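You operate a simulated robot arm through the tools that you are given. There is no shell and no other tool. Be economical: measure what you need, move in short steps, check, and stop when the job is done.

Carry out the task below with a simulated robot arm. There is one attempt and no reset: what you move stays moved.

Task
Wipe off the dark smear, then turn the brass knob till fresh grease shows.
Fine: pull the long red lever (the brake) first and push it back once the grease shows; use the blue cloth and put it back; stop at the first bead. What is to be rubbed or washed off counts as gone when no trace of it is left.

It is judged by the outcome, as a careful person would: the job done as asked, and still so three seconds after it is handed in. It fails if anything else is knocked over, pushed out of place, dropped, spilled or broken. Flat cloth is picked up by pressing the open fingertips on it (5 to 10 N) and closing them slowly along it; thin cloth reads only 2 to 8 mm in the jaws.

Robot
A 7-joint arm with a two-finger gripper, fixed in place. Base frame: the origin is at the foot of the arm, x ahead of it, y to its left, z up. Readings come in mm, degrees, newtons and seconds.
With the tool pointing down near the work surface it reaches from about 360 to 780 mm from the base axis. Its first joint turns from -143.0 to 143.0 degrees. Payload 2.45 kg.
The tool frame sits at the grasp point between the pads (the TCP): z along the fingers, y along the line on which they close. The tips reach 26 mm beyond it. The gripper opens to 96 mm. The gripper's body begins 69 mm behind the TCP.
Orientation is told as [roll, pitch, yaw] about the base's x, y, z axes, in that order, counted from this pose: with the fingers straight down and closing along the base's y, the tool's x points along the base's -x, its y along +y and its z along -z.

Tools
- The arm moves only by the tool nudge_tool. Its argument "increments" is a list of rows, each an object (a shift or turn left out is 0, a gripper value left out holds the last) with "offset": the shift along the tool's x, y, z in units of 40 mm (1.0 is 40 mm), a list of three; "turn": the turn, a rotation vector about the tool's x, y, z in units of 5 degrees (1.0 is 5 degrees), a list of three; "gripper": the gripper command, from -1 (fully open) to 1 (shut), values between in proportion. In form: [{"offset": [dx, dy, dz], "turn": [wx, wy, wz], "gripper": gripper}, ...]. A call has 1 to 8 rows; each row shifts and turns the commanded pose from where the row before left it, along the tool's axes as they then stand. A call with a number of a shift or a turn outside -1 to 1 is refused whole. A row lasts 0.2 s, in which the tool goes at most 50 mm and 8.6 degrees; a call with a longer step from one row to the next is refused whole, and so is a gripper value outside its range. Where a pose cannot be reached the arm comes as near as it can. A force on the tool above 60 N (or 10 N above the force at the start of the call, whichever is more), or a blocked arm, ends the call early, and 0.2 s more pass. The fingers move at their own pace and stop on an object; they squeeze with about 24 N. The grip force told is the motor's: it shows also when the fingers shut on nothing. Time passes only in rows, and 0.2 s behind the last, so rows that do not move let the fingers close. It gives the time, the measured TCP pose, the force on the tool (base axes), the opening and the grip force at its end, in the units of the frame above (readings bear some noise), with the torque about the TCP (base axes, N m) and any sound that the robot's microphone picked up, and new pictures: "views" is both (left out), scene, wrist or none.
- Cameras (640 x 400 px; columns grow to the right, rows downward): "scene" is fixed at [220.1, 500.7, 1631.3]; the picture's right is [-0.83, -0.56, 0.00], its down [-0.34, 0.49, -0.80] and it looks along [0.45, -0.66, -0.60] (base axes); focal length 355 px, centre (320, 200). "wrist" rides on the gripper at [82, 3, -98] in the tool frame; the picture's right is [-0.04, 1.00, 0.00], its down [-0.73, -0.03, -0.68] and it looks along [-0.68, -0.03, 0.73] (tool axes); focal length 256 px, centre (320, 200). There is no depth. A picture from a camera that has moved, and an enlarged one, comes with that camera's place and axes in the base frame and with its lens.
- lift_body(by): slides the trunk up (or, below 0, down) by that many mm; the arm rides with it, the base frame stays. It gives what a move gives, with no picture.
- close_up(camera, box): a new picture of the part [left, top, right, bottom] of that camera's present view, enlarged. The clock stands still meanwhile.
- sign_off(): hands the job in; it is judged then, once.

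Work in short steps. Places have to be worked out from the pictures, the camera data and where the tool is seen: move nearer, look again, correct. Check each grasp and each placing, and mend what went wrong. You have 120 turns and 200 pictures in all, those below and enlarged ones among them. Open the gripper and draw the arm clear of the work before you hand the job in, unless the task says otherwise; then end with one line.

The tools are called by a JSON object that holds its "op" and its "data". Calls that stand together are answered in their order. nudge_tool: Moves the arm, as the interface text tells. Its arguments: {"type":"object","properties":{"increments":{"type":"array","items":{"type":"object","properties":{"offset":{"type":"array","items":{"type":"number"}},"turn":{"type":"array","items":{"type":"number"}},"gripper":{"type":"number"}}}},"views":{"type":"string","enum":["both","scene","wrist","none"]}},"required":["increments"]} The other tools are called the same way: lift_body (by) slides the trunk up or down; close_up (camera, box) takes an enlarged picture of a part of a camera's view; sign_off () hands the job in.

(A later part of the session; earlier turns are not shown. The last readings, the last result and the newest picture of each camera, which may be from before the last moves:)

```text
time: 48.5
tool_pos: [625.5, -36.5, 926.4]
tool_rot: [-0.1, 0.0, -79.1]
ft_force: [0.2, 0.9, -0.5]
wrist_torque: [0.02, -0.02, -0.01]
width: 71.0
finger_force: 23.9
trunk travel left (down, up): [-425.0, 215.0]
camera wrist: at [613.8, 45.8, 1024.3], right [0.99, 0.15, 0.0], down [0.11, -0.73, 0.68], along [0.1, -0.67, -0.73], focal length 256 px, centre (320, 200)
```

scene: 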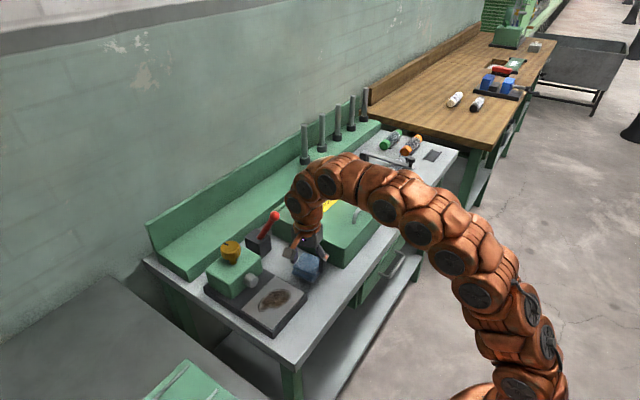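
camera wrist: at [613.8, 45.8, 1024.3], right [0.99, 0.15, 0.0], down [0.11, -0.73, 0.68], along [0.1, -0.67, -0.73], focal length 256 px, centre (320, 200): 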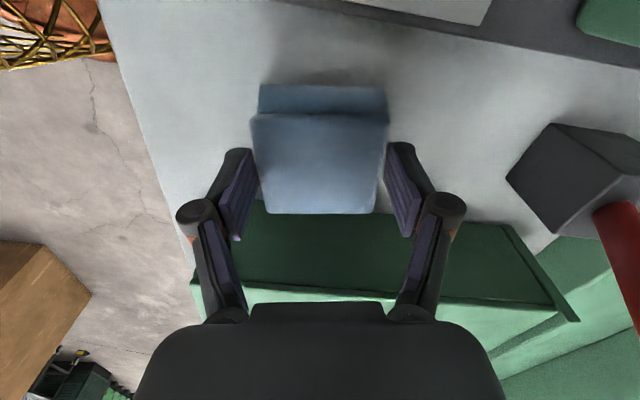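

The pad is held firmly and lifted (home: TCP (628,-36,903), yaw -79°). I raise it, shift toward +y and turn back to yaw 0 so the fingers stay clear of the nozzle.

{"op": "nudge_tool", "data": {"increments": [{"offset": [0, 0, -0.9]}, {"offset": [0.9, 0.17, -0.1]}, {"offset": [0.9, 0.17, 0]}, {"turn": [0, 0, -1]}, {"turn": [0, 0, -1]}, {"turn": [0, 0, -1]}, {"turn": [0, 0, -1]}, {"turn": [0, 0, -1]}], "views": "none"}}

{"op": "nudge_tool", "data": {"increments": [{"turn": [0, 0, -1]}, {"turn": [0, 0, -1]}, {"turn": [0, 0, -1]}, {"turn": [0, 0, -1]}, {"turn": [0, 0, -1]}, {"turn": [0, 0, -1]}, {"turn": [0, 0, -1]}, {"turn": [0, 0, -1]}], "views": "none"}}

{"op": "nudge_tool", "data": {"increments": [{"turn": [0, 0, -1]}, {"turn": [0, 0, -1]}, {"turn": [0, 0, -0.8]}, {"turn": [0, 0, 0]}], "views": "both"}}

```text
time: 50.4
tool_pos: [626.7, 36.8, 966.8]
tool_rot: [0.0, 0.0, -54.0]
ft_force: [-0.5, -0.2, 0.0]
wrist_torque: [0.01, -0.01, 0.01]
width: 70.7
finger_force: 23.6
trunk travel left (down, up): [-425.0, 215.0]
```

```text
time: 52.1
tool_pos: [626.3, 36.2, 967.6]
tool_rot: [0.0, 0.0, -14.0]
ft_force: [-0.3, -0.7, -0.1]
wrist_torque: [-0.01, -0.02, 0.0]
width: 70.5
finger_force: 23.6
trunk travel left (down, up): [-425.0, 215.0]
```

```text
time: 53.1
tool_pos: [626.8, 36.7, 966.9]
tool_rot: [0.0, 0.0, 0.0]
ft_force: [-0.2, -0.6, -0.7]
wrist_torque: [-0.02, 0.0, -0.03]
width: 70.2
finger_force: 23.7
trunk travel left (down, up): [-425.0, 215.0]
camera wrist: at [545.6, 41.8, 1064.6], right [0.04, 1.0, 0.0], down [0.73, -0.03, 0.68], along [0.68, -0.03, -0.73], focal length 256 px, centre (320, 200)
```

scene: 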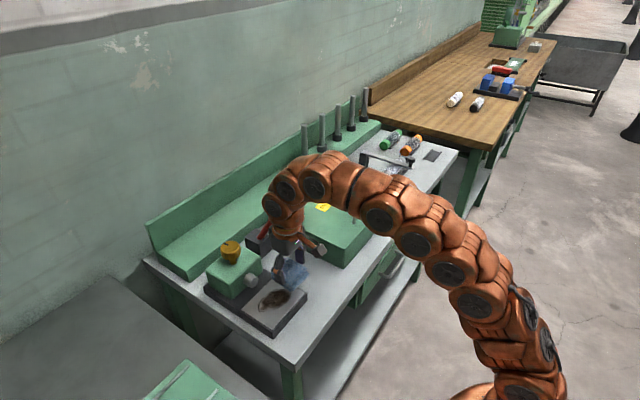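
wrist: 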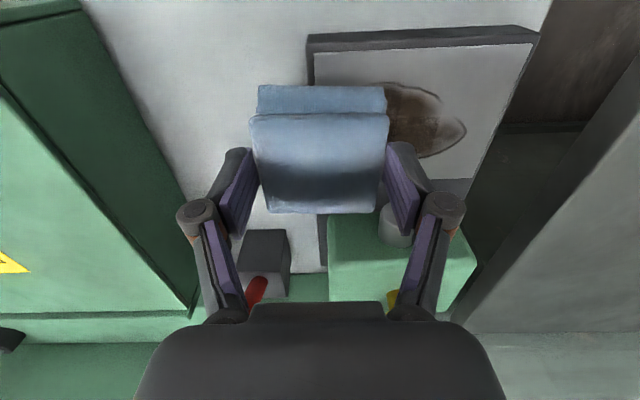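

Now I move over the smear centre (634,98) and come down to just above the plate.

{"op": "nudge_tool", "data": {"increments": [{"offset": [-0.06, 0.5, 0.1]}, {"offset": [-0.06, 0.5, 0.15]}, {"offset": [-0.06, 0.5, 0.15]}, {"offset": [0, 0, 0.3]}, {"offset": [0, 0, 0]}], "views": "both"}}

```text
time: 54.4
tool_pos: [633.8, 97.8, 938.5]
tool_rot: [0.0, 0.1, -0.2]
ft_force: [-0.2, -0.1, 0.1]
wrist_torque: [0.01, -0.06, 0.0]
width: 70.3
finger_force: 23.7
trunk travel left (down, up): [-425.0, 215.0]
camera wrist: at [551.4, 102.5, 1035.3], right [0.04, 1.0, 0.0], down [0.73, -0.03, 0.68], along [0.68, -0.03, -0.73], focal length 256 px, centre (320, 200)
```

scene: 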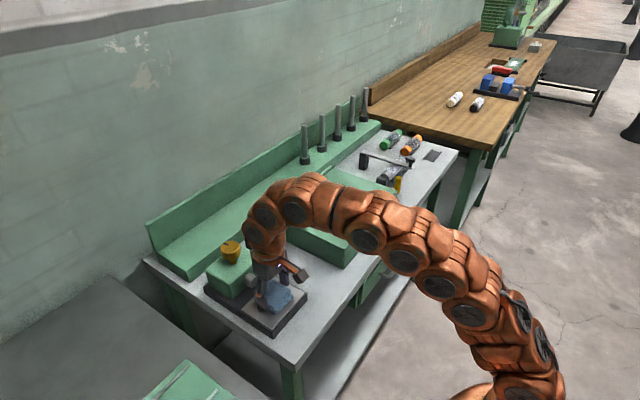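
wrist: 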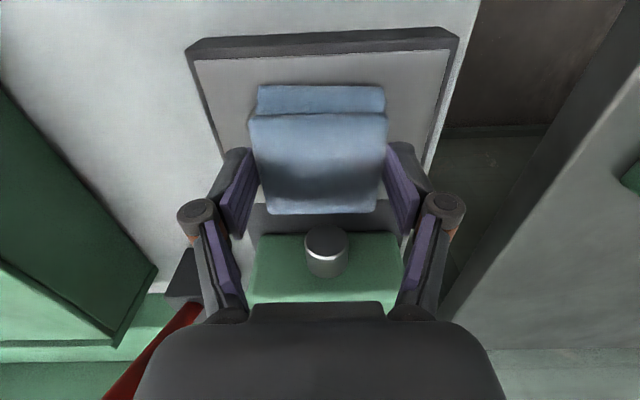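

The pad is right over the smear and clear of the nozzle. I lower gently to contact.

{"op": "nudge_tool", "data": {"increments": [{"offset": [0, 0, 0.1]}, {"offset": [0, 0, 0.1]}, {"offset": [0, 0, 0.05]}, {"offset": [0, 0, 0.0]}], "views": "none"}}

```text
time: 55.4
tool_pos: [633.8, 97.4, 930.4]
tool_rot: [0.1, -0.2, -0.1]
ft_force: [1.8, 0.6, 22.9]
wrist_torque: [-0.01, -0.06, -0.31]
width: 69.8
finger_force: 23.6
trunk travel left (down, up): [-425.0, 215.0]
```

Contact with 23 N. I ease up a little and rub back and forth along y.

{"op": "nudge_tool", "data": {"increments": [{"offset": [0, 0, -0.02]}, {"offset": [0, -0.3, 0]}, {"offset": [0, -0.3, 0]}, {"offset": [0, 0.4, 0]}, {"offset": [0, 0.4, 0]}, {"offset": [0, 0.4, 0]}, {"offset": [0, 0.2, 0]}, {"offset": [0, 0, 0]}], "views": "wrist"}}

```text
time: 57.1
tool_pos: [633.4, 128.8, 929.5]
tool_rot: [0.0, 0.0, -0.1]
ft_force: [-1.6, -4.4, 8.7]
wrist_torque: [-0.31, -0.02, -0.07]
width: 68.9
finger_force: 23.6
trunk travel left (down, up): [-425.0, 215.0]
camera wrist: at [552.2, 133.0, 1026.5], right [0.04, 1.0, 0.0], down [0.73, -0.03, 0.68], along [0.68, -0.03, -0.73], focal length 256 px, centre (320, 200)
```

wrist: 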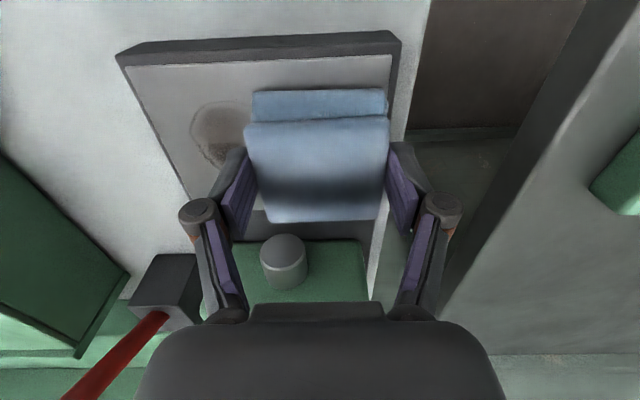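

It's fading. I continue with longer strokes, slightly firmer, varying x.

{"op": "nudge_tool", "data": {"increments": [{"offset": [0.1, -0.5, 0.01]}, {"offset": [0.1, -0.5, 0]}, {"offset": [0, -0.5, 0]}, {"offset": [0, -0.3, 0]}, {"offset": [0, 0.5, 0]}, {"offset": [0, 0.5, 0]}, {"offset": [-0.1, 0.5, 0]}, {"offset": [-0.1, 0.3, 0]}], "views": "none"}}

{"op": "nudge_tool", "data": {"increments": [{"offset": [-0.1, -0.5, 0]}, {"offset": [-0.05, -0.5, 0]}, {"offset": [0, -0.5, 0]}, {"offset": [0, -0.3, 0]}, {"offset": [0, 0.5, 0]}, {"offset": [0.05, 0.5, 0]}, {"offset": [0.1, 0.5, 0]}, {"offset": [0, 0.3, 0]}], "views": "wrist"}}

```text
time: 59.0
tool_pos: [633.3, 129.0, 929.6]
tool_rot: [0.0, 0.1, 0.0]
ft_force: [-1.7, -3.9, 8.0]
wrist_torque: [-0.17, 0.1, 0.03]
width: 69.1
finger_force: 24.1
trunk travel left (down, up): [-425.0, 215.0]
```

```text
time: 60.8
tool_pos: [633.0, 130.0, 930.7]
tool_rot: [-0.1, 0.1, -0.1]
ft_force: [0.0, -0.7, -0.5]
wrist_torque: [0.02, 0.0, -0.01]
width: 69.2
finger_force: 23.9
trunk travel left (down, up): [-425.0, 215.0]
camera wrist: at [552.3, 134.4, 1027.7], right [0.04, 1.0, 0.0], down [0.73, -0.03, 0.68], along [0.68, -0.03, -0.73], focal length 256 px, centre (320, 200)
```

wrist: 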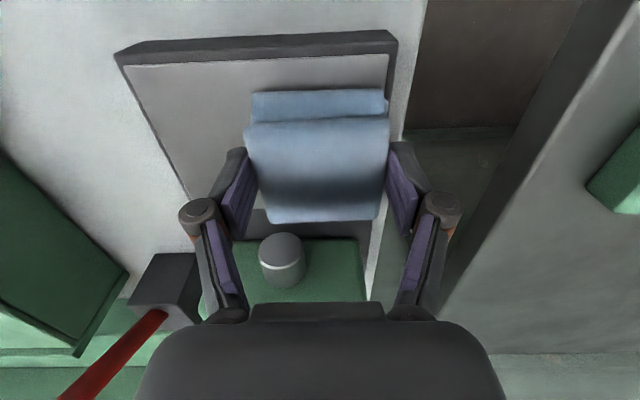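

The visible part looks clean. I lift and move aside to inspect the whole plate.

{"op": "nudge_tool", "data": {"increments": [{"offset": [0, 0, -0.6]}, {"offset": [0, -0.8, -0.4]}, {"offset": [0, -1, 0]}, {"offset": [0, -0.8, 0]}, {"offset": [0, 0, 0]}], "views": "wrist"}}

{"op": "close_up", "data": {"camera": "scene", "box": [195, 230, 325, 345]}}

{"op": "close_up", "data": {"camera": "wrist", "box": [290, 20, 560, 220]}}

```text
time: 62.0
tool_pos: [634.9, 25.3, 969.3]
tool_rot: [-0.1, 0.0, -0.1]
ft_force: [0.1, -0.4, 0.3]
wrist_torque: [-0.01, -0.02, 0.0]
width: 69.2
finger_force: 24.1
trunk travel left (down, up): [-425.0, 215.0]
camera wrist: at [553.4, 29.6, 1067.0], right [0.04, 1.0, 0.0], down [0.73, -0.03, 0.68], along [0.68, -0.03, -0.73], focal length 256 px, centre (320, 200)
```

wrist: 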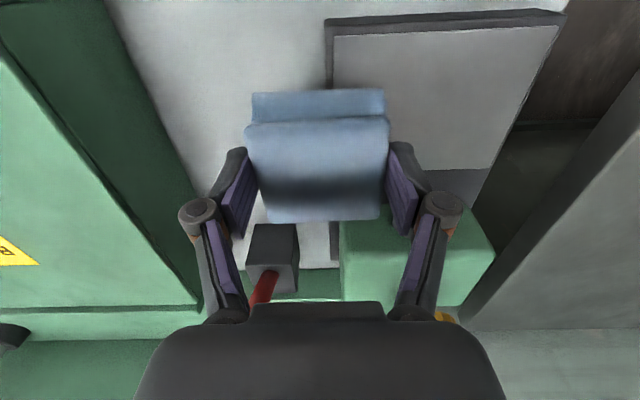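

```text
3.48 times, centred on (260, 288) of scene
camera zoom: at [220.1, 500.7, 1631.3], right [-0.83, -0.56, 0.0], down [-0.34, 0.49, -0.8], along [0.45, -0.66, -0.6], focal length 1234 px, centre (529, -104)
```

zoom: 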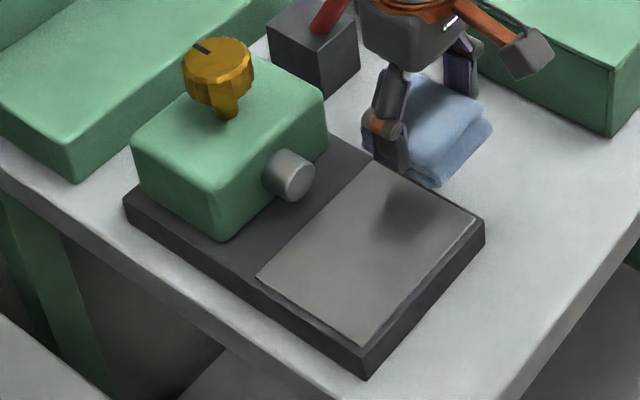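

```text
2.00 times, centred on (425, 120) of wrist
camera zoom: at [553.4, 29.6, 1067.0], right [0.04, 1.0, 0.0], down [0.73, -0.03, 0.68], along [0.68, -0.03, -0.73], focal length 512 px, centre (110, 360)
```

zoom: 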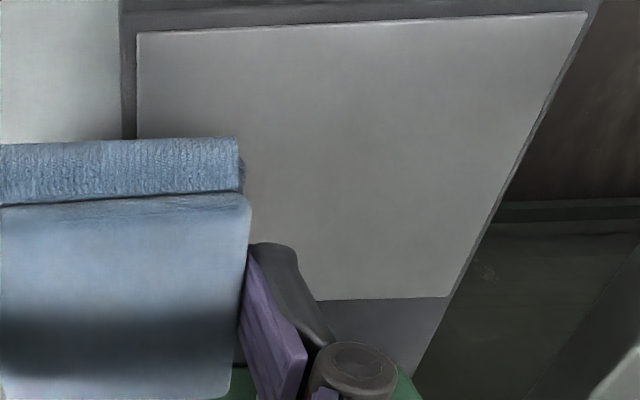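

The plate looks clean. Now I return the pad: turn back to yaw -79° and go over its home spot.

{"op": "nudge_tool", "data": {"increments": [{"turn": [0, 0, 1], "offset": [0, 0.25, 0]}, {"turn": [0, 0, 1]}, {"turn": [0, 0, 1]}, {"turn": [0, 0, 1]}, {"turn": [0, 0, 1]}, {"turn": [0, 0, 1]}, {"turn": [0, 0, 1]}, {"turn": [0, 0, 1]}], "views": "none"}}

{"op": "nudge_tool", "data": {"increments": [{"turn": [0, 0, 1]}, {"turn": [0, 0, 1]}, {"turn": [0, 0, 1]}, {"turn": [0, 0, 1]}, {"turn": [0, 0, 1]}, {"turn": [0, 0, 1]}, {"turn": [0, 0, 1]}, {"turn": [0, 0, 0.8]}], "views": "none"}}

{"op": "nudge_tool", "data": {"increments": [{"offset": [-0.85, -0.2, 0]}, {"offset": [-0.85, -0.2, 0]}, {"offset": [0, 0, 0]}], "views": "both"}}

```text
time: 63.8
tool_pos: [633.7, 34.9, 970.0]
tool_rot: [0.0, 0.0, -40.1]
ft_force: [0.1, -0.3, 0.1]
wrist_torque: [0.0, 0.02, 0.0]
width: 69.2
finger_force: 24.1
trunk travel left (down, up): [-425.0, 215.0]
```

```text
time: 65.5
tool_pos: [634.4, 34.0, 968.7]
tool_rot: [0.1, 0.0, -79.1]
ft_force: [0.0, -0.8, -0.4]
wrist_torque: [0.0, -0.01, -0.05]
width: 69.0
finger_force: 24.1
trunk travel left (down, up): [-425.0, 215.0]
```

```text
time: 66.3
tool_pos: [630.0, -35.8, 970.0]
tool_rot: [0.0, 0.0, -79.0]
ft_force: [-0.6, -0.6, 0.2]
wrist_torque: [0.01, 0.01, 0.01]
width: 69.0
finger_force: 23.5
trunk travel left (down, up): [-425.0, 215.0]
camera wrist: at [617.1, 46.5, 1066.1], right [0.99, 0.15, 0.0], down [0.11, -0.73, 0.68], along [0.1, -0.67, -0.73], focal length 256 px, centre (320, 200)
```

scene: 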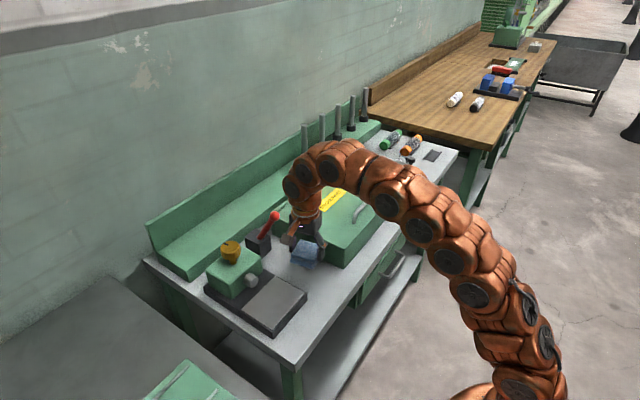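
wrist: 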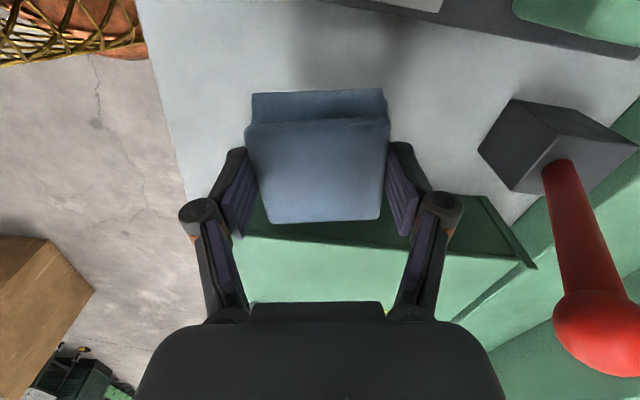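

{"op": "close_up", "data": {"camera": "scene", "box": [225, 255, 325, 345]}}

{"op": "nudge_tool", "data": {"increments": [{"offset": [0, 0, 0.6]}, {"offset": [0, 0, 0.5]}, {"offset": [0, 0, 0.25]}, {"offset": [0, 0, 0.1]}, {"offset": [0, 0, 0]}], "views": "none"}}

```text
4.44 times, centred on (275, 300) of scene
camera zoom: at [220.1, 500.7, 1631.3], right [-0.83, -0.56, 0.0], down [-0.34, 0.49, -0.8], along [0.45, -0.66, -0.6], focal length 1576 px, centre (520, -244)
```

zoom: 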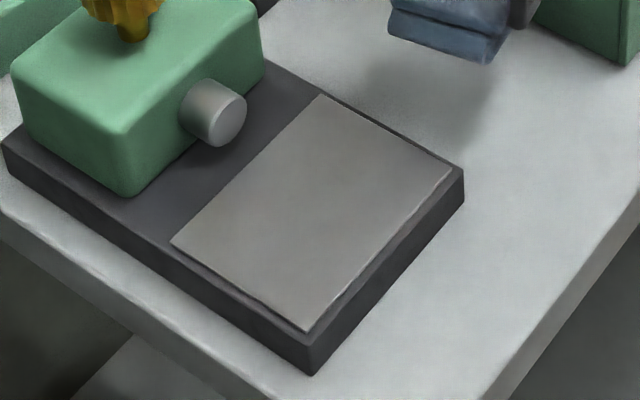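

```text
time: 67.5
tool_pos: [630.9, -34.0, 909.7]
tool_rot: [0.0, 0.0, -79.0]
ft_force: [0.3, 0.7, -1.0]
wrist_torque: [-0.01, 0.01, 0.0]
width: 69.1
finger_force: 24.2
trunk travel left (down, up): [-425.0, 215.0]
```

The plate is clean all over. I lower the pad to the bench in fine steps, with a small xy correction.

{"op": "nudge_tool", "data": {"increments": [{"offset": [-0.03, -0.06, 0.05]}, {"offset": [0, 0, 0.05]}, {"offset": [0, 0, 0.03]}, {"offset": [0, 0, 0]}], "views": "none"}}

```text
time: 68.5
tool_pos: [628.2, -35.7, 904.1]
tool_rot: [0.0, 0.0, -79.1]
ft_force: [0.4, -0.3, 0.0]
wrist_torque: [0.02, 0.01, -0.01]
width: 69.0
finger_force: 23.9
trunk travel left (down, up): [-425.0, 215.0]
```

{"op": "nudge_tool", "data": {"increments": [{"offset": [0, 0, 0.05]}, {"offset": [0, 0, 0.04]}, {"offset": [0, 0, 0]}], "views": "wrist"}}

```text
time: 69.3
tool_pos: [628.3, -35.6, 902.5]
tool_rot: [0.0, -0.1, -79.1]
ft_force: [0.2, 0.4, -0.2]
wrist_torque: [0.03, 0.0, 0.02]
width: 69.3
finger_force: 24.1
trunk travel left (down, up): [-425.0, 215.0]
camera wrist: at [616.5, 46.0, 999.0], right [0.99, 0.15, 0.0], down [0.11, -0.73, 0.68], along [0.1, -0.67, -0.73], focal length 256 px, centre (320, 200)
```

wrist: 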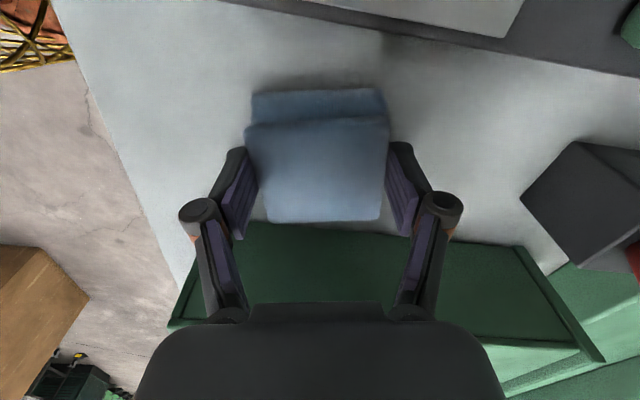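

{"op": "nudge_tool", "data": {"increments": [{"offset": [0, 0, 0.05]}, {"offset": [0, 0, 0.04]}, {"offset": [0, 0, 0]}], "views": "none"}}

```text
time: 70.2
tool_pos: [627.8, -36.8, 898.1]
tool_rot: [0.0, 0.0, -79.1]
ft_force: [0.3, -0.4, -0.5]
wrist_torque: [0.02, -0.02, -0.01]
width: 69.0
finger_force: 24.0
trunk travel left (down, up): [-425.0, 215.0]
```

{"op": "nudge_tool", "data": {"increments": [{"offset": [0, 0, 0.05]}, {"offset": [0, 0, 0]}, {"offset": [0, 0, 0]}], "views": "none"}}

```text
time: 71.0
tool_pos: [628.5, -37.2, 896.9]
tool_rot: [0.1, 0.0, -79.2]
ft_force: [-0.8, -0.3, -0.5]
wrist_torque: [0.02, 0.0, 0.0]
width: 69.3
finger_force: 24.4
trunk travel left (down, up): [-425.0, 215.0]
```

{"op": "nudge_tool", "data": {"increments": [{"offset": [0, 0, 0.04]}, {"offset": [0, 0, 0.03]}, {"offset": [0, 0, 0]}], "views": "wrist"}}

{"op": "close_up", "data": {"camera": "scene", "box": [270, 220, 350, 300]}}

```text
time: 71.8
tool_pos: [629.4, -36.4, 896.7]
tool_rot: [0.2, 0.1, -79.1]
ft_force: [0.6, -1.5, 20.8]
wrist_torque: [-0.02, 0.07, 0.0]
width: 69.3
finger_force: 23.8
trunk travel left (down, up): [-425.0, 215.0]
camera wrist: at [616.5, 45.8, 993.0], right [0.99, 0.15, 0.0], down [0.11, -0.73, 0.68], along [0.1, -0.67, -0.73], focal length 256 px, centre (320, 200)
```

wrist: 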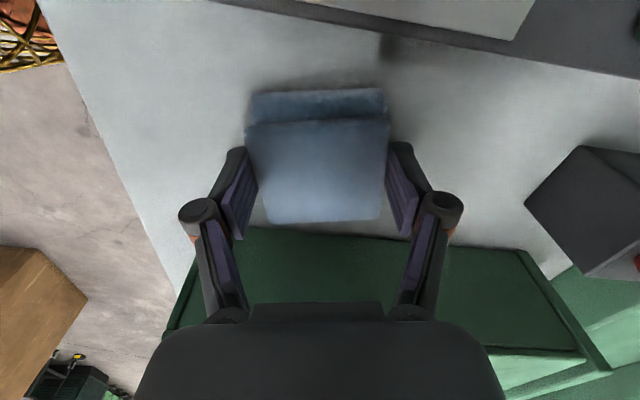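

```text
5.00 times, centred on (310, 260) of scene
camera zoom: at [220.1, 500.7, 1631.3], right [-0.83, -0.56, 0.0], down [-0.34, 0.49, -0.8], along [0.45, -0.66, -0.6], focal length 1774 px, centre (370, -100)
```

zoom: 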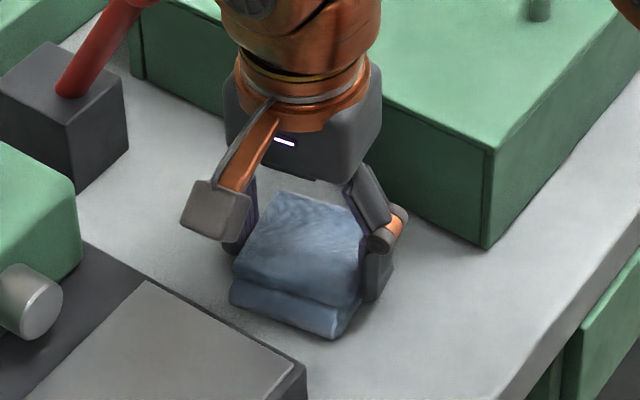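

Contact at 896.7 with 21 N. I ease up 0.8 mm, open slowly and rise.

{"op": "nudge_tool", "data": {"increments": [{"offset": [0, 0, -0.02]}, {"gripper": -0.55}, {"gripper": -0.7}, {"gripper": -0.9}, {"gripper": -0.9}, {"offset": [0, 0, -0.5]}, {"offset": [0, 0, -1]}, {"offset": [0, 0, -0.6]}], "views": "both"}}

{"op": "close_up", "data": {"camera": "scene", "box": [205, 200, 345, 320]}}

```text
time: 73.5
tool_pos: [628.2, -37.4, 980.6]
tool_rot: [0.1, -0.1, -79.0]
ft_force: [0.4, -0.6, -0.4]
wrist_torque: [0.0, -0.02, 0.01]
width: 91.4
finger_force: 0.2
trunk travel left (down, up): [-425.0, 215.0]
camera wrist: at [614.8, 45.4, 1077.1], right [0.99, 0.15, 0.0], down [0.11, -0.73, 0.68], along [0.1, -0.67, -0.73], focal length 256 px, centre (320, 200)
```

scene: 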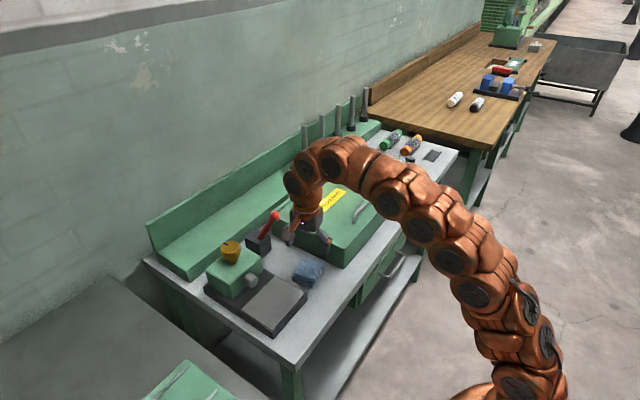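
wrist: 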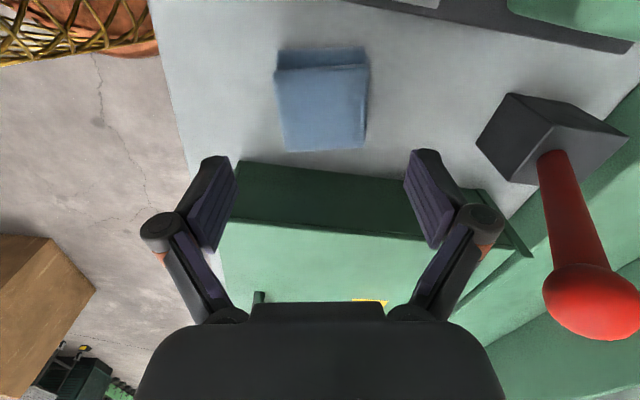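

```text
3.33 times, centred on (275, 260) of scene
camera zoom: at [220.1, 500.7, 1631.3], right [-0.83, -0.56, 0.0], down [-0.34, 0.49, -0.8], along [0.45, -0.66, -0.6], focal length 1182 px, centre (470, 0)
```

zoom: 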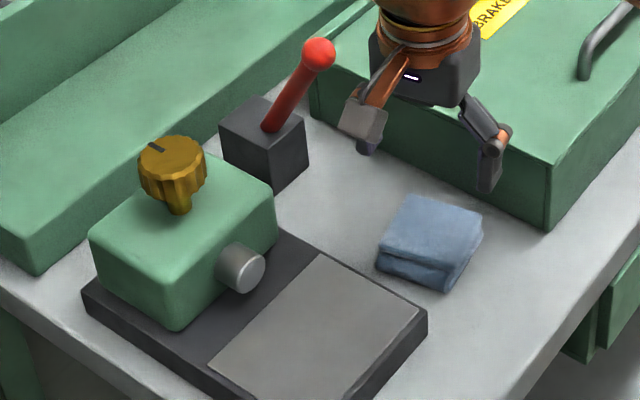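

The cloth is back in place. The knob head is at about (760,100), z 981–1008 and ~48 mm wide. I rise, move clear of the lever and turn to yaw 0.

{"op": "nudge_tool", "data": {"increments": [{"offset": [0.3, 0.06, -0.95], "gripper": -0.5}, {"offset": [0.6, 0.1, -0.8]}, {"offset": [0.9, 0.17, -0.3]}, {"offset": [0.9, 0.17, 0]}, {"offset": [0.75, 0.15, 0]}, {"turn": [0, 0, -1]}, {"turn": [0, 0, -1]}, {"turn": [0, 0, -1]}], "views": "none"}}

{"op": "nudge_tool", "data": {"increments": [{"turn": [0, 0, -1]}, {"turn": [0, 0, -1]}, {"turn": [0, 0, -1]}, {"turn": [0, 0, -1]}, {"turn": [0, 0, -1]}, {"turn": [0, 0, -1]}, {"turn": [0, 0, -1]}, {"turn": [0, 0, -1]}], "views": "none"}}

{"op": "nudge_tool", "data": {"increments": [{"turn": [0, 0, -1]}, {"turn": [0, 0, -1]}, {"turn": [0, 0, -1]}, {"turn": [0, 0, -1]}, {"turn": [0, 0, -0.8]}, {"turn": [0, 0, 0]}], "views": "both"}}

```text
time: 75.3
tool_pos: [621.6, 94.3, 1035.5]
tool_rot: [-0.1, 0.1, -64.0]
ft_force: [0.0, -0.2, 0.1]
wrist_torque: [0.05, 0.0, 0.05]
width: 72.1
finger_force: 0.0
out of reach, approached as far as the arm can: row 3
trunk travel left (down, up): [-425.0, 215.0]
```

```text
time: 77.2
tool_pos: [623.2, 95.4, 1035.1]
tool_rot: [0.0, 0.0, -24.0]
ft_force: [-0.4, -0.4, -0.2]
wrist_torque: [-0.02, -0.02, 0.02]
width: 72.1
finger_force: 0.1
trunk travel left (down, up): [-425.0, 215.0]
```

```text
time: 78.5
tool_pos: [622.4, 94.9, 1036.1]
tool_rot: [0.0, -0.1, 0.0]
ft_force: [0.1, 0.5, 0.6]
wrist_torque: [-0.02, 0.01, 0.03]
width: 71.8
finger_force: 0.1
trunk travel left (down, up): [-425.0, 215.0]
camera wrist: at [541.1, 99.6, 1131.9], right [0.04, 1.0, 0.0], down [0.73, -0.03, 0.68], along [0.68, -0.03, -0.73], focal length 256 px, centre (320, 200)
```

scene: 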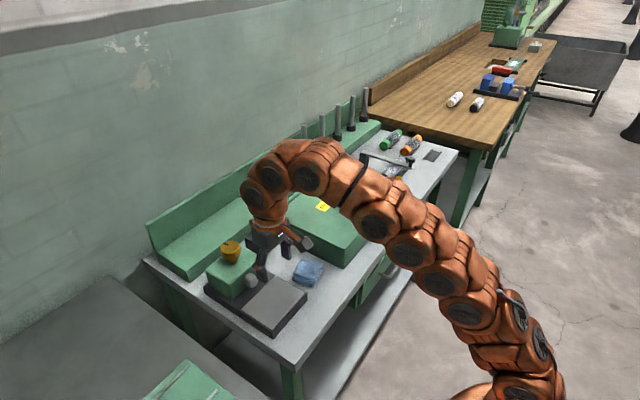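
wrist: 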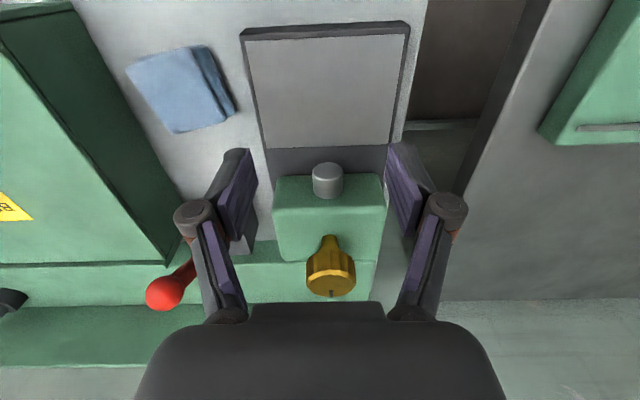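

The arm was at its height limit there, so I raise the trunk 100 mm and then go over the knob.

{"op": "lift_body", "data": {"by": 100}}

{"op": "nudge_tool", "data": {"increments": [{"offset": [-0.7, 0.03, 0.2]}, {"offset": [-0.7, 0.03, 0.3]}, {"offset": [-0.7, 0.03, 0.4]}, {"offset": [-0.7, 0.03, 0.4]}, {"offset": [-0.7, 0, 0.3]}, {"offset": [0, 0, 0]}], "views": "both"}}

```text
time: 79.9
tool_pos: [622.2, 93.9, 1135.1]
tool_rot: [-0.1, 0.0, -0.1]
ft_force: [0.3, 0.4, 0.9]
wrist_torque: [0.01, 0.01, 0.0]
width: 72.0
finger_force: 0.0
trunk travel left (down, up): [-525.0, 115.0]
```

```text
time: 81.3
tool_pos: [678.4, 96.8, 1084.0]
tool_rot: [0.0, 0.0, -0.1]
ft_force: [0.2, 1.2, 0.4]
wrist_torque: [-0.03, 0.0, 0.0]
width: 72.2
finger_force: 0.1
out of reach, approached as far as the arm can: row 1, 2, 3, 4, 5
trunk travel left (down, up): [-525.0, 115.0]
camera wrist: at [598.3, 100.5, 1180.7], right [0.04, 1.0, 0.0], down [0.73, -0.03, 0.68], along [0.68, -0.03, -0.73], focal length 256 px, centre (320, 200)
```

scene: 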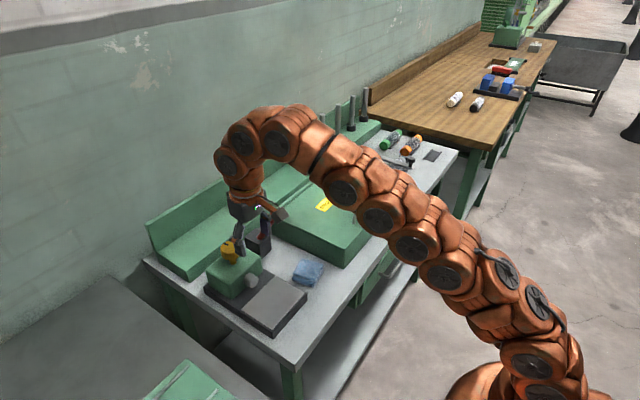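
wrist: 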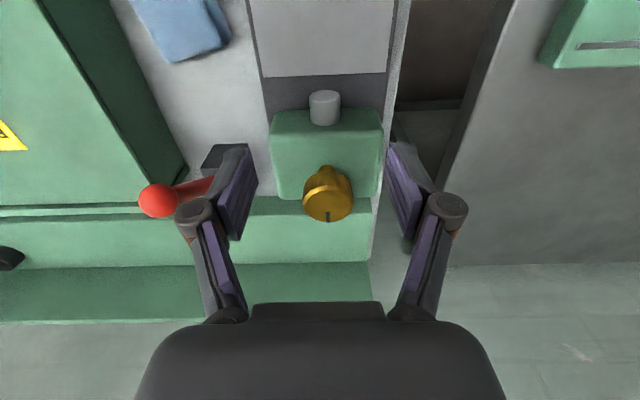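

I need more height at this reach, so I raise the trunk another 110 mm.

{"op": "lift_body", "data": {"by": 110}}

{"op": "nudge_tool", "data": {"increments": [{"offset": [0, 0, 0.9]}, {"offset": [0, 0, 0.9]}, {"offset": [0, 0, 0.9]}, {"offset": [-0.5, 0.03, 0]}, {"offset": [-0.6, 0.03, 0]}, {"offset": [-0.5, 0.02, 0]}, {"offset": [-0.4, 0, 0]}, {"offset": [0, 0, 0]}], "views": "both"}}

```text
time: 82.7
tool_pos: [679.4, 96.5, 1193.5]
tool_rot: [0.0, 0.0, -0.2]
ft_force: [-0.6, 0.2, 0.6]
wrist_torque: [-0.01, 0.03, -0.02]
width: 72.0
finger_force: 0.1
trunk travel left (down, up): [-635.0, 5.0]
```

```text
time: 84.5
tool_pos: [745.3, 98.1, 1086.0]
tool_rot: [0.0, 0.0, 0.0]
ft_force: [0.5, -0.4, -0.3]
wrist_torque: [0.06, -0.01, 0.0]
width: 72.1
finger_force: 0.0
out of reach, approached as far as the arm can: row 7
trunk travel left (down, up): [-635.0, 5.0]
camera wrist: at [663.7, 103.7, 1183.2], right [0.04, 1.0, 0.0], down [0.73, -0.03, 0.68], along [0.68, -0.03, -0.73], focal length 256 px, centre (320, 200)
```

scene: 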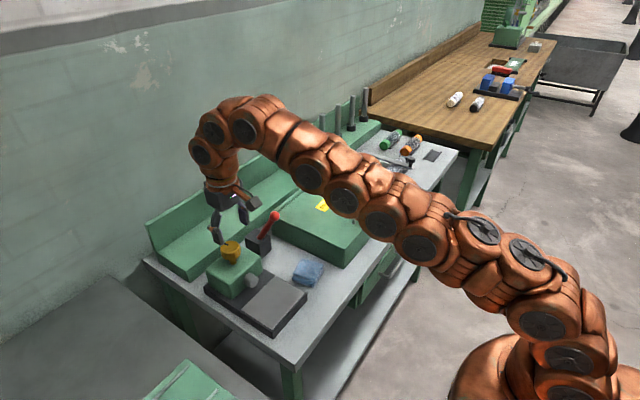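
wrist: 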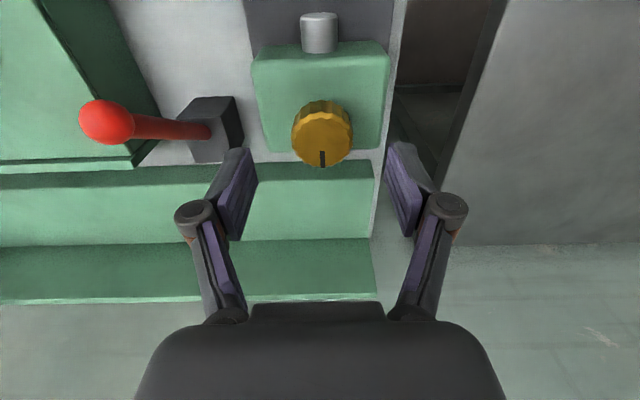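

The knob's top centre is at about (764,100.5,1008), ~46 mm across, with its mark pointing +x. I descend to 1040 and centre over it.

{"op": "nudge_tool", "data": {"increments": [{"offset": [0, 0, 0.5]}, {"offset": [-0.2, 0.03, 0.5]}, {"offset": [-0.2, 0.03, 0.15]}, {"offset": [0, 0, 0]}], "views": "wrist"}}

```text
time: 85.5
tool_pos: [759.7, 104.2, 1041.0]
tool_rot: [0.1, 0.0, -0.1]
ft_force: [-0.3, 0.2, -0.5]
wrist_torque: [-0.02, 0.01, -0.01]
width: 71.8
finger_force: 0.0
trunk travel left (down, up): [-635.0, 5.0]
camera wrist: at [678.1, 108.2, 1138.1], right [0.04, 1.0, 0.0], down [0.73, -0.03, 0.68], along [0.68, -0.03, -0.73], focal length 256 px, centre (320, 200)
```

wrist: 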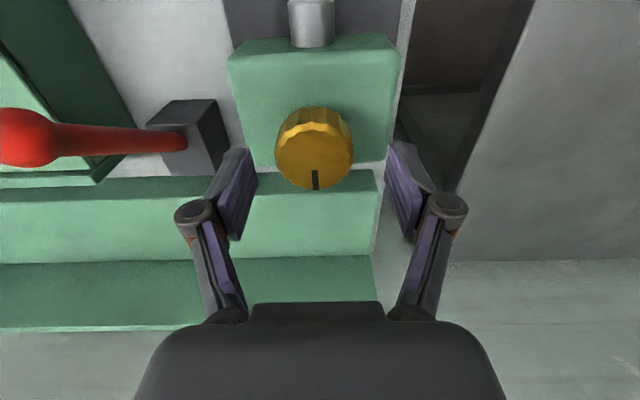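

The knob centre is refined to (764,100.8). I shift and go down so the pads straddle the head.

{"op": "nudge_tool", "data": {"increments": [{"offset": [-0.1, -0.085, 0.2]}, {"offset": [0, 0, 0.3]}, {"offset": [0, 0, 0.3]}, {"offset": [0, 0, 0.3]}, {"offset": [0, 0, 0]}], "views": "both"}}

```text
time: 86.7
tool_pos: [763.2, 96.8, 996.3]
tool_rot: [0.1, -0.1, -0.1]
ft_force: [0.5, -0.4, 0.3]
wrist_torque: [0.03, -0.01, 0.0]
width: 71.8
finger_force: 0.0
trunk travel left (down, up): [-635.0, 5.0]
camera wrist: at [681.5, 102.0, 1093.4], right [0.04, 1.0, 0.0], down [0.73, -0.03, 0.68], along [0.68, -0.03, -0.73], focal length 256 px, centre (320, 200)
```

scene: 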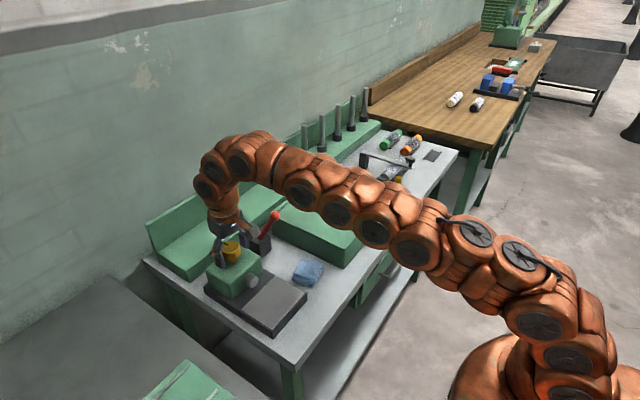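
wrist: 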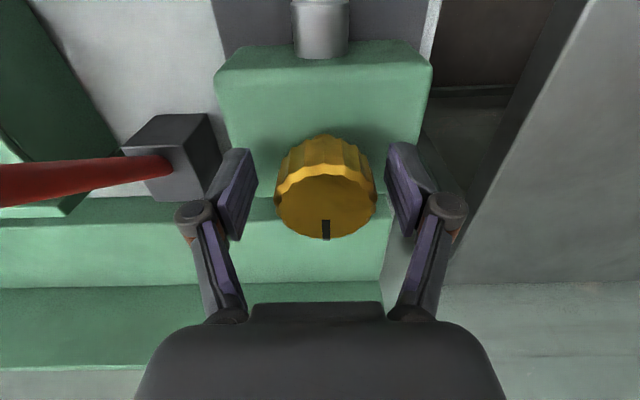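

I shift 4 mm in +y, close on the knob, and take a baseline picture of the nozzle.

{"op": "nudge_tool", "data": {"increments": [{"offset": [0, 0.1, 0]}, {"offset": [0, 0, 0]}, {"gripper": 0.3}, {"gripper": 1}, {"gripper": 1}], "views": "none"}}

{"op": "close_up", "data": {"camera": "scene", "box": [200, 220, 320, 320]}}

```text
time: 87.9
tool_pos: [762.2, 100.0, 994.8]
tool_rot: [0.0, 0.0, -0.2]
ft_force: [-0.4, -6.4, 3.4]
wrist_torque: [-0.19, 0.18, -0.05]
width: 46.8
finger_force: 37.7
trunk travel left (down, up): [-635.0, 5.0]
```

```text
4.00 times, centred on (260, 270) of scene
camera zoom: at [220.1, 500.7, 1631.3], right [-0.83, -0.56, 0.0], down [-0.34, 0.49, -0.8], along [0.45, -0.66, -0.6], focal length 1419 px, centre (560, -80)
```

zoom: 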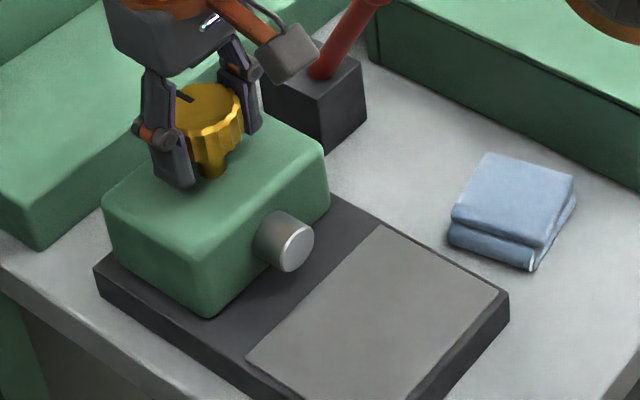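

The knob is gripped at 46.8 mm. I turn it 10° clockwise, watching the nozzle and torque.

{"op": "nudge_tool", "data": {"increments": [{"turn": [0, 0, 0.7]}, {"turn": [0, 0, 0.7]}, {"turn": [0, 0, 0.6]}, {"turn": [0, 0, 0]}], "views": "none"}}

{"op": "close_up", "data": {"camera": "scene", "box": [200, 220, 320, 320]}}

```text
time: 88.9
tool_pos: [763.8, 100.4, 996.7]
tool_rot: [0.0, 0.0, -10.1]
ft_force: [-6.4, -12.8, 1.2]
wrist_torque: [-0.19, 0.34, -0.02]
width: 46.7
finger_force: 44.8
trunk travel left (down, up): [-635.0, 5.0]
```

```text
4.00 times, centred on (260, 270) of scene
camera zoom: at [220.1, 500.7, 1631.3], right [-0.83, -0.56, 0.0], down [-0.34, 0.49, -0.8], along [0.45, -0.66, -0.6], focal length 1419 px, centre (560, -80)
```

zoom: 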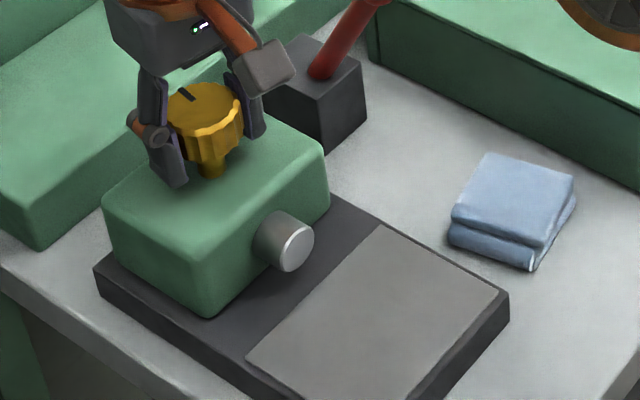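

The knob turns with almost no torque and nothing shows yet, so another 15°.

{"op": "nudge_tool", "data": {"increments": [{"turn": [0, 0, 0.75]}, {"turn": [0, 0, 0.75]}, {"turn": [0, 0, 0.75]}, {"turn": [0, 0, 0.75]}, {"turn": [0, 0, 0]}], "views": "none"}}

{"op": "close_up", "data": {"camera": "scene", "box": [220, 220, 300, 290]}}

```text
time: 90.1
tool_pos: [763.8, 99.7, 995.7]
tool_rot: [0.0, 0.0, -25.0]
ft_force: [-11.6, -14.4, -12.3]
wrist_torque: [-0.11, -0.17, 0.01]
width: 46.6
finger_force: 44.6
trunk travel left (down, up): [-635.0, 5.0]
```

```text
5.71 times, centred on (260, 255) of scene
camera zoom: at [220.1, 500.7, 1631.3], right [-0.83, -0.56, 0.0], down [-0.34, 0.49, -0.8], along [0.45, -0.66, -0.6], focal length 2027 px, centre (663, -114)
```

zoom: 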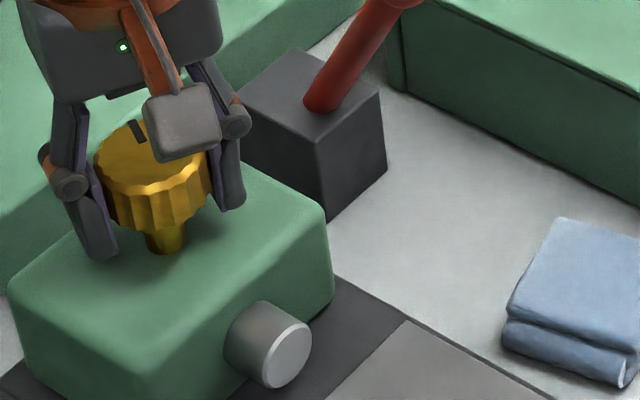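

No grease yet, and the mark follows. I continue 20° clockwise with a tiny recentring.

{"op": "nudge_tool", "data": {"increments": [{"turn": [0, 0, 0.8], "offset": [0.01, -0.03, 0]}, {"turn": [0, 0, 0.8]}, {"turn": [0, 0, 0.8]}, {"turn": [0, 0, 0.8]}, {"turn": [0, 0, 0.8]}, {"turn": [0, 0, 0]}], "views": "none"}}

{"op": "close_up", "data": {"camera": "scene", "box": [220, 220, 300, 290]}}

```text
time: 91.5
tool_pos: [763.9, 101.0, 996.3]
tool_rot: [0.1, -0.1, -45.2]
ft_force: [5.7, -3.5, -4.8]
wrist_torque: [0.21, 0.01, 0.04]
width: 46.7
finger_force: 44.8
trunk travel left (down, up): [-635.0, 5.0]
```

```text
5.71 times, centred on (260, 255) of scene
camera zoom: at [220.1, 500.7, 1631.3], right [-0.83, -0.56, 0.0], down [-0.34, 0.49, -0.8], along [0.45, -0.66, -0.6], focal length 2027 px, centre (663, -114)
```

zoom: 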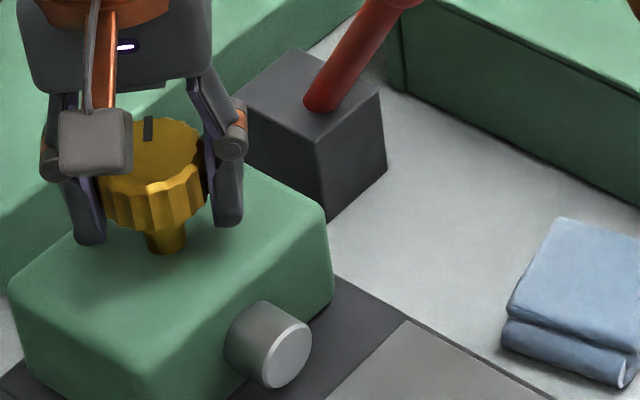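

Still dry. Another 20° clockwise.

{"op": "nudge_tool", "data": {"increments": [{"turn": [0, 0, 0.8]}, {"turn": [0, 0, 0.8]}, {"turn": [0, 0, 0.8]}, {"turn": [0, 0, 0.8]}, {"turn": [0, 0, 0.8]}, {"turn": [0, 0, 0]}], "views": "none"}}

{"op": "close_up", "data": {"camera": "scene", "box": [220, 220, 300, 290]}}

```text
time: 92.9
tool_pos: [765.1, 102.3, 996.4]
tool_rot: [-0.1, -0.1, -65.1]
ft_force: [4.1, -0.2, -3.2]
wrist_torque: [0.43, 0.29, 0.03]
width: 46.7
finger_force: 44.8
trunk travel left (down, up): [-635.0, 5.0]
```

```text
5.71 times, centred on (260, 255) of scene
camera zoom: at [220.1, 500.7, 1631.3], right [-0.83, -0.56, 0.0], down [-0.34, 0.49, -0.8], along [0.45, -0.66, -0.6], focal length 2027 px, centre (663, -114)
```

zoom: 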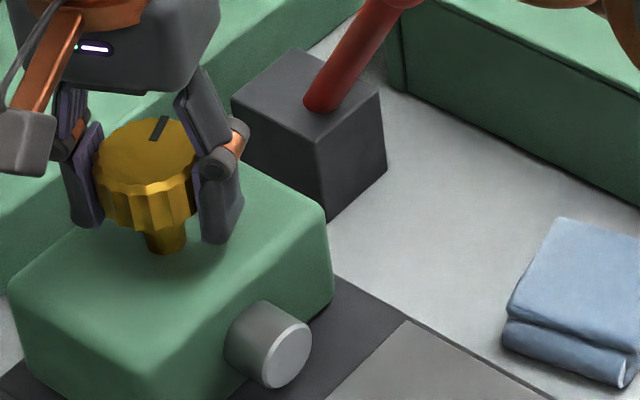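

Dry still. Another 20° (to -85°).

{"op": "nudge_tool", "data": {"increments": [{"turn": [0, 0, 0.8]}, {"turn": [0, 0, 0.8]}, {"turn": [0, 0, 0.8]}, {"turn": [0, 0, 0.8]}, {"turn": [0, 0, 0.8]}, {"turn": [0, 0, 0]}], "views": "none"}}

{"op": "close_up", "data": {"camera": "scene", "box": [220, 220, 300, 290]}}

```text
time: 94.3
tool_pos: [766.4, 101.0, 996.6]
tool_rot: [-0.1, 0.0, -85.1]
ft_force: [10.7, 5.1, -8.1]
wrist_torque: [0.15, -0.06, -0.03]
width: 46.6
finger_force: 45.1
trunk travel left (down, up): [-635.0, 5.0]
```

```text
5.71 times, centred on (260, 255) of scene
camera zoom: at [220.1, 500.7, 1631.3], right [-0.83, -0.56, 0.0], down [-0.34, 0.49, -0.8], along [0.45, -0.66, -0.6], focal length 2027 px, centre (663, -114)
```

zoom: 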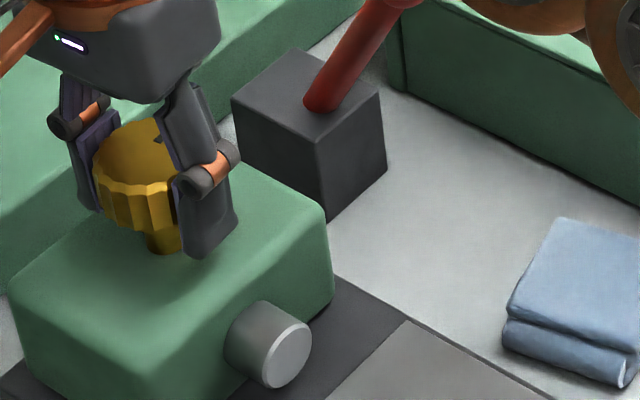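

Still dry; the knob follows. I try further turning past -90°.

{"op": "nudge_tool", "data": {"increments": [{"turn": [0, 0, 0.8]}, {"turn": [0, 0, 0.8]}, {"turn": [0, 0, 0.8]}, {"turn": [0, 0, 0.8]}, {"turn": [0, 0, 0.8]}, {"turn": [0, 0, 0]}], "views": "none"}}

{"op": "close_up", "data": {"camera": "scene", "box": [220, 220, 300, 290]}}

```text
time: 95.7
tool_pos: [764.4, 101.7, 996.7]
tool_rot: [0.0, -0.1, -105.1]
ft_force: [25.3, 10.1, -3.3]
wrist_torque: [0.19, -0.59, 0.03]
width: 46.7
finger_force: 44.9
trunk travel left (down, up): [-635.0, 5.0]
```

```text
5.71 times, centred on (260, 255) of scene
camera zoom: at [220.1, 500.7, 1631.3], right [-0.83, -0.56, 0.0], down [-0.34, 0.49, -0.8], along [0.45, -0.66, -0.6], focal length 2027 px, centre (663, -114)
```

zoom: 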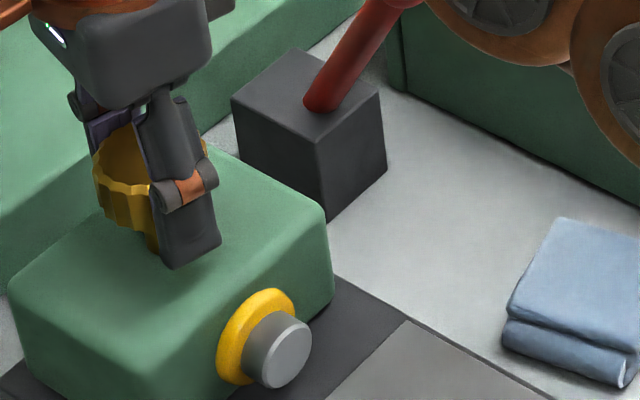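

A ring of yellow grease has appeared at the nozzle, the first bead, so I stop turning. I release the knob and rise straight up.

{"op": "nudge_tool", "data": {"increments": [{"gripper": 0.2}, {"gripper": -0.5}, {"gripper": -0.5}, {"gripper": -0.5}, {"offset": [0, 0, -0.5]}, {"offset": [0, 0, -0.8]}, {"offset": [0, 0, -0.7]}, {"offset": [0, 0, 0]}], "views": "wrist"}}

{"op": "close_up", "data": {"camera": "scene", "box": [210, 200, 310, 300]}}

```text
time: 97.5
tool_pos: [754.2, 100.7, 1061.9]
tool_rot: [0.0, 0.0, -105.1]
ft_force: [0.1, 1.3, -0.1]
wrist_torque: [-0.02, 0.0, 0.0]
width: 72.1
finger_force: 0.0
out of reach, approached as far as the arm can: row 7
trunk travel left (down, up): [-635.0, 5.0]
camera wrist: at [778.2, 180.6, 1159.8], right [0.95, -0.3, 0.0], down [-0.22, -0.7, 0.68], along [-0.2, -0.65, -0.73], focal length 256 px, centre (320, 200)
```

wrist: 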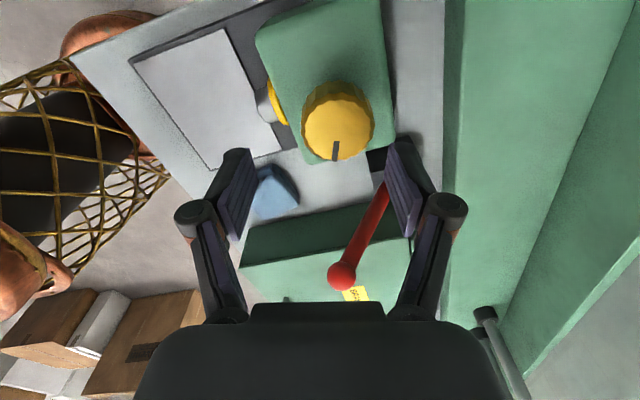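

```text
4.00 times, centred on (260, 250) of scene
camera zoom: at [220.1, 500.7, 1631.3], right [-0.83, -0.56, 0.0], down [-0.34, 0.49, -0.8], along [0.45, -0.66, -0.6], focal length 1419 px, centre (560, 0)
```

zoom: 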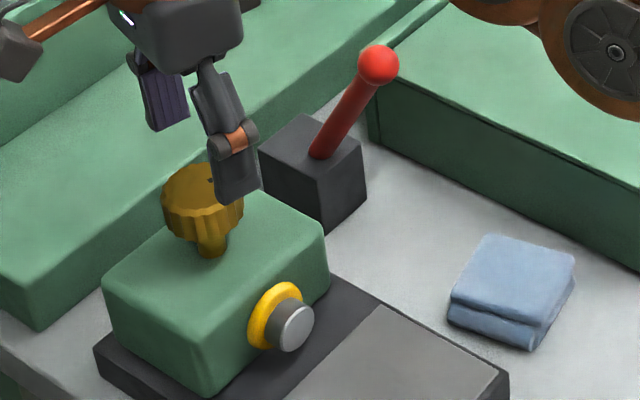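

The bead is stable. I retreat in -x, away from lever and knob, then turn back to yaw 0.

{"op": "nudge_tool", "data": {"increments": [{"offset": [-0.26, -0.9, -0.1]}, {"offset": [-0.26, -0.9, -0.2]}, {"offset": [-0.26, -0.9, -0.2]}, {"offset": [-0.26, -0.9, -0.2]}, {"offset": [-0.26, -0.9, -0.2]}, {"turn": [0, 0, -1]}, {"turn": [0, 0, -1]}, {"turn": [0, 0, -1]}], "views": "none"}}

{"op": "nudge_tool", "data": {"increments": [{"turn": [0, 0, -1]}, {"turn": [0, 0, -1]}, {"turn": [0, 0, -1]}, {"turn": [0, 0, -1]}, {"turn": [0, 0, -1]}, {"turn": [0, 0, -1]}, {"turn": [0, 0, -1]}, {"turn": [0, 0, -1]}], "views": "none"}}

{"op": "nudge_tool", "data": {"increments": [{"turn": [0, 0, -1]}, {"turn": [0, 0, -1]}, {"turn": [0, 0, -1]}, {"turn": [0, 0, -1]}, {"turn": [0, 0, -1]}, {"turn": [0, 0, -1]}, {"turn": [0, 0, -1]}, {"turn": [0, 0, -1]}], "views": "none"}}

{"op": "nudge_tool", "data": {"increments": [{"turn": [0, 0, -1]}, {"turn": [0, 0, -1]}, {"turn": [0, 0, 0]}], "views": "none"}}

```text
time: 99.3
tool_pos: [567.5, 96.0, 1096.1]
tool_rot: [0.0, 0.0, -90.0]
ft_force: [0.5, 0.6, 0.2]
wrist_torque: [0.0, -0.01, -0.02]
width: 72.0
finger_force: 0.0
trunk travel left (down, up): [-635.0, 5.0]
```

```text
time: 101.1
tool_pos: [565.9, 95.6, 1095.6]
tool_rot: [0.0, 0.0, -50.0]
ft_force: [-0.3, -0.7, -0.4]
wrist_torque: [0.0, -0.01, 0.0]
width: 71.7
finger_force: 0.1
trunk travel left (down, up): [-635.0, 5.0]
```

```text
time: 102.9
tool_pos: [566.2, 93.8, 1096.6]
tool_rot: [0.1, 0.0, -10.0]
ft_force: [0.3, 0.3, 0.6]
wrist_torque: [-0.03, 0.03, -0.04]
width: 72.0
finger_force: 0.0
trunk travel left (down, up): [-635.0, 5.0]
```

```text
time: 103.7
tool_pos: [568.6, 94.7, 1095.6]
tool_rot: [-0.1, 0.1, 0.0]
ft_force: [-0.2, -0.8, -0.2]
wrist_torque: [-0.01, 0.0, 0.0]
width: 72.2
finger_force: 0.1
trunk travel left (down, up): [-635.0, 5.0]
```

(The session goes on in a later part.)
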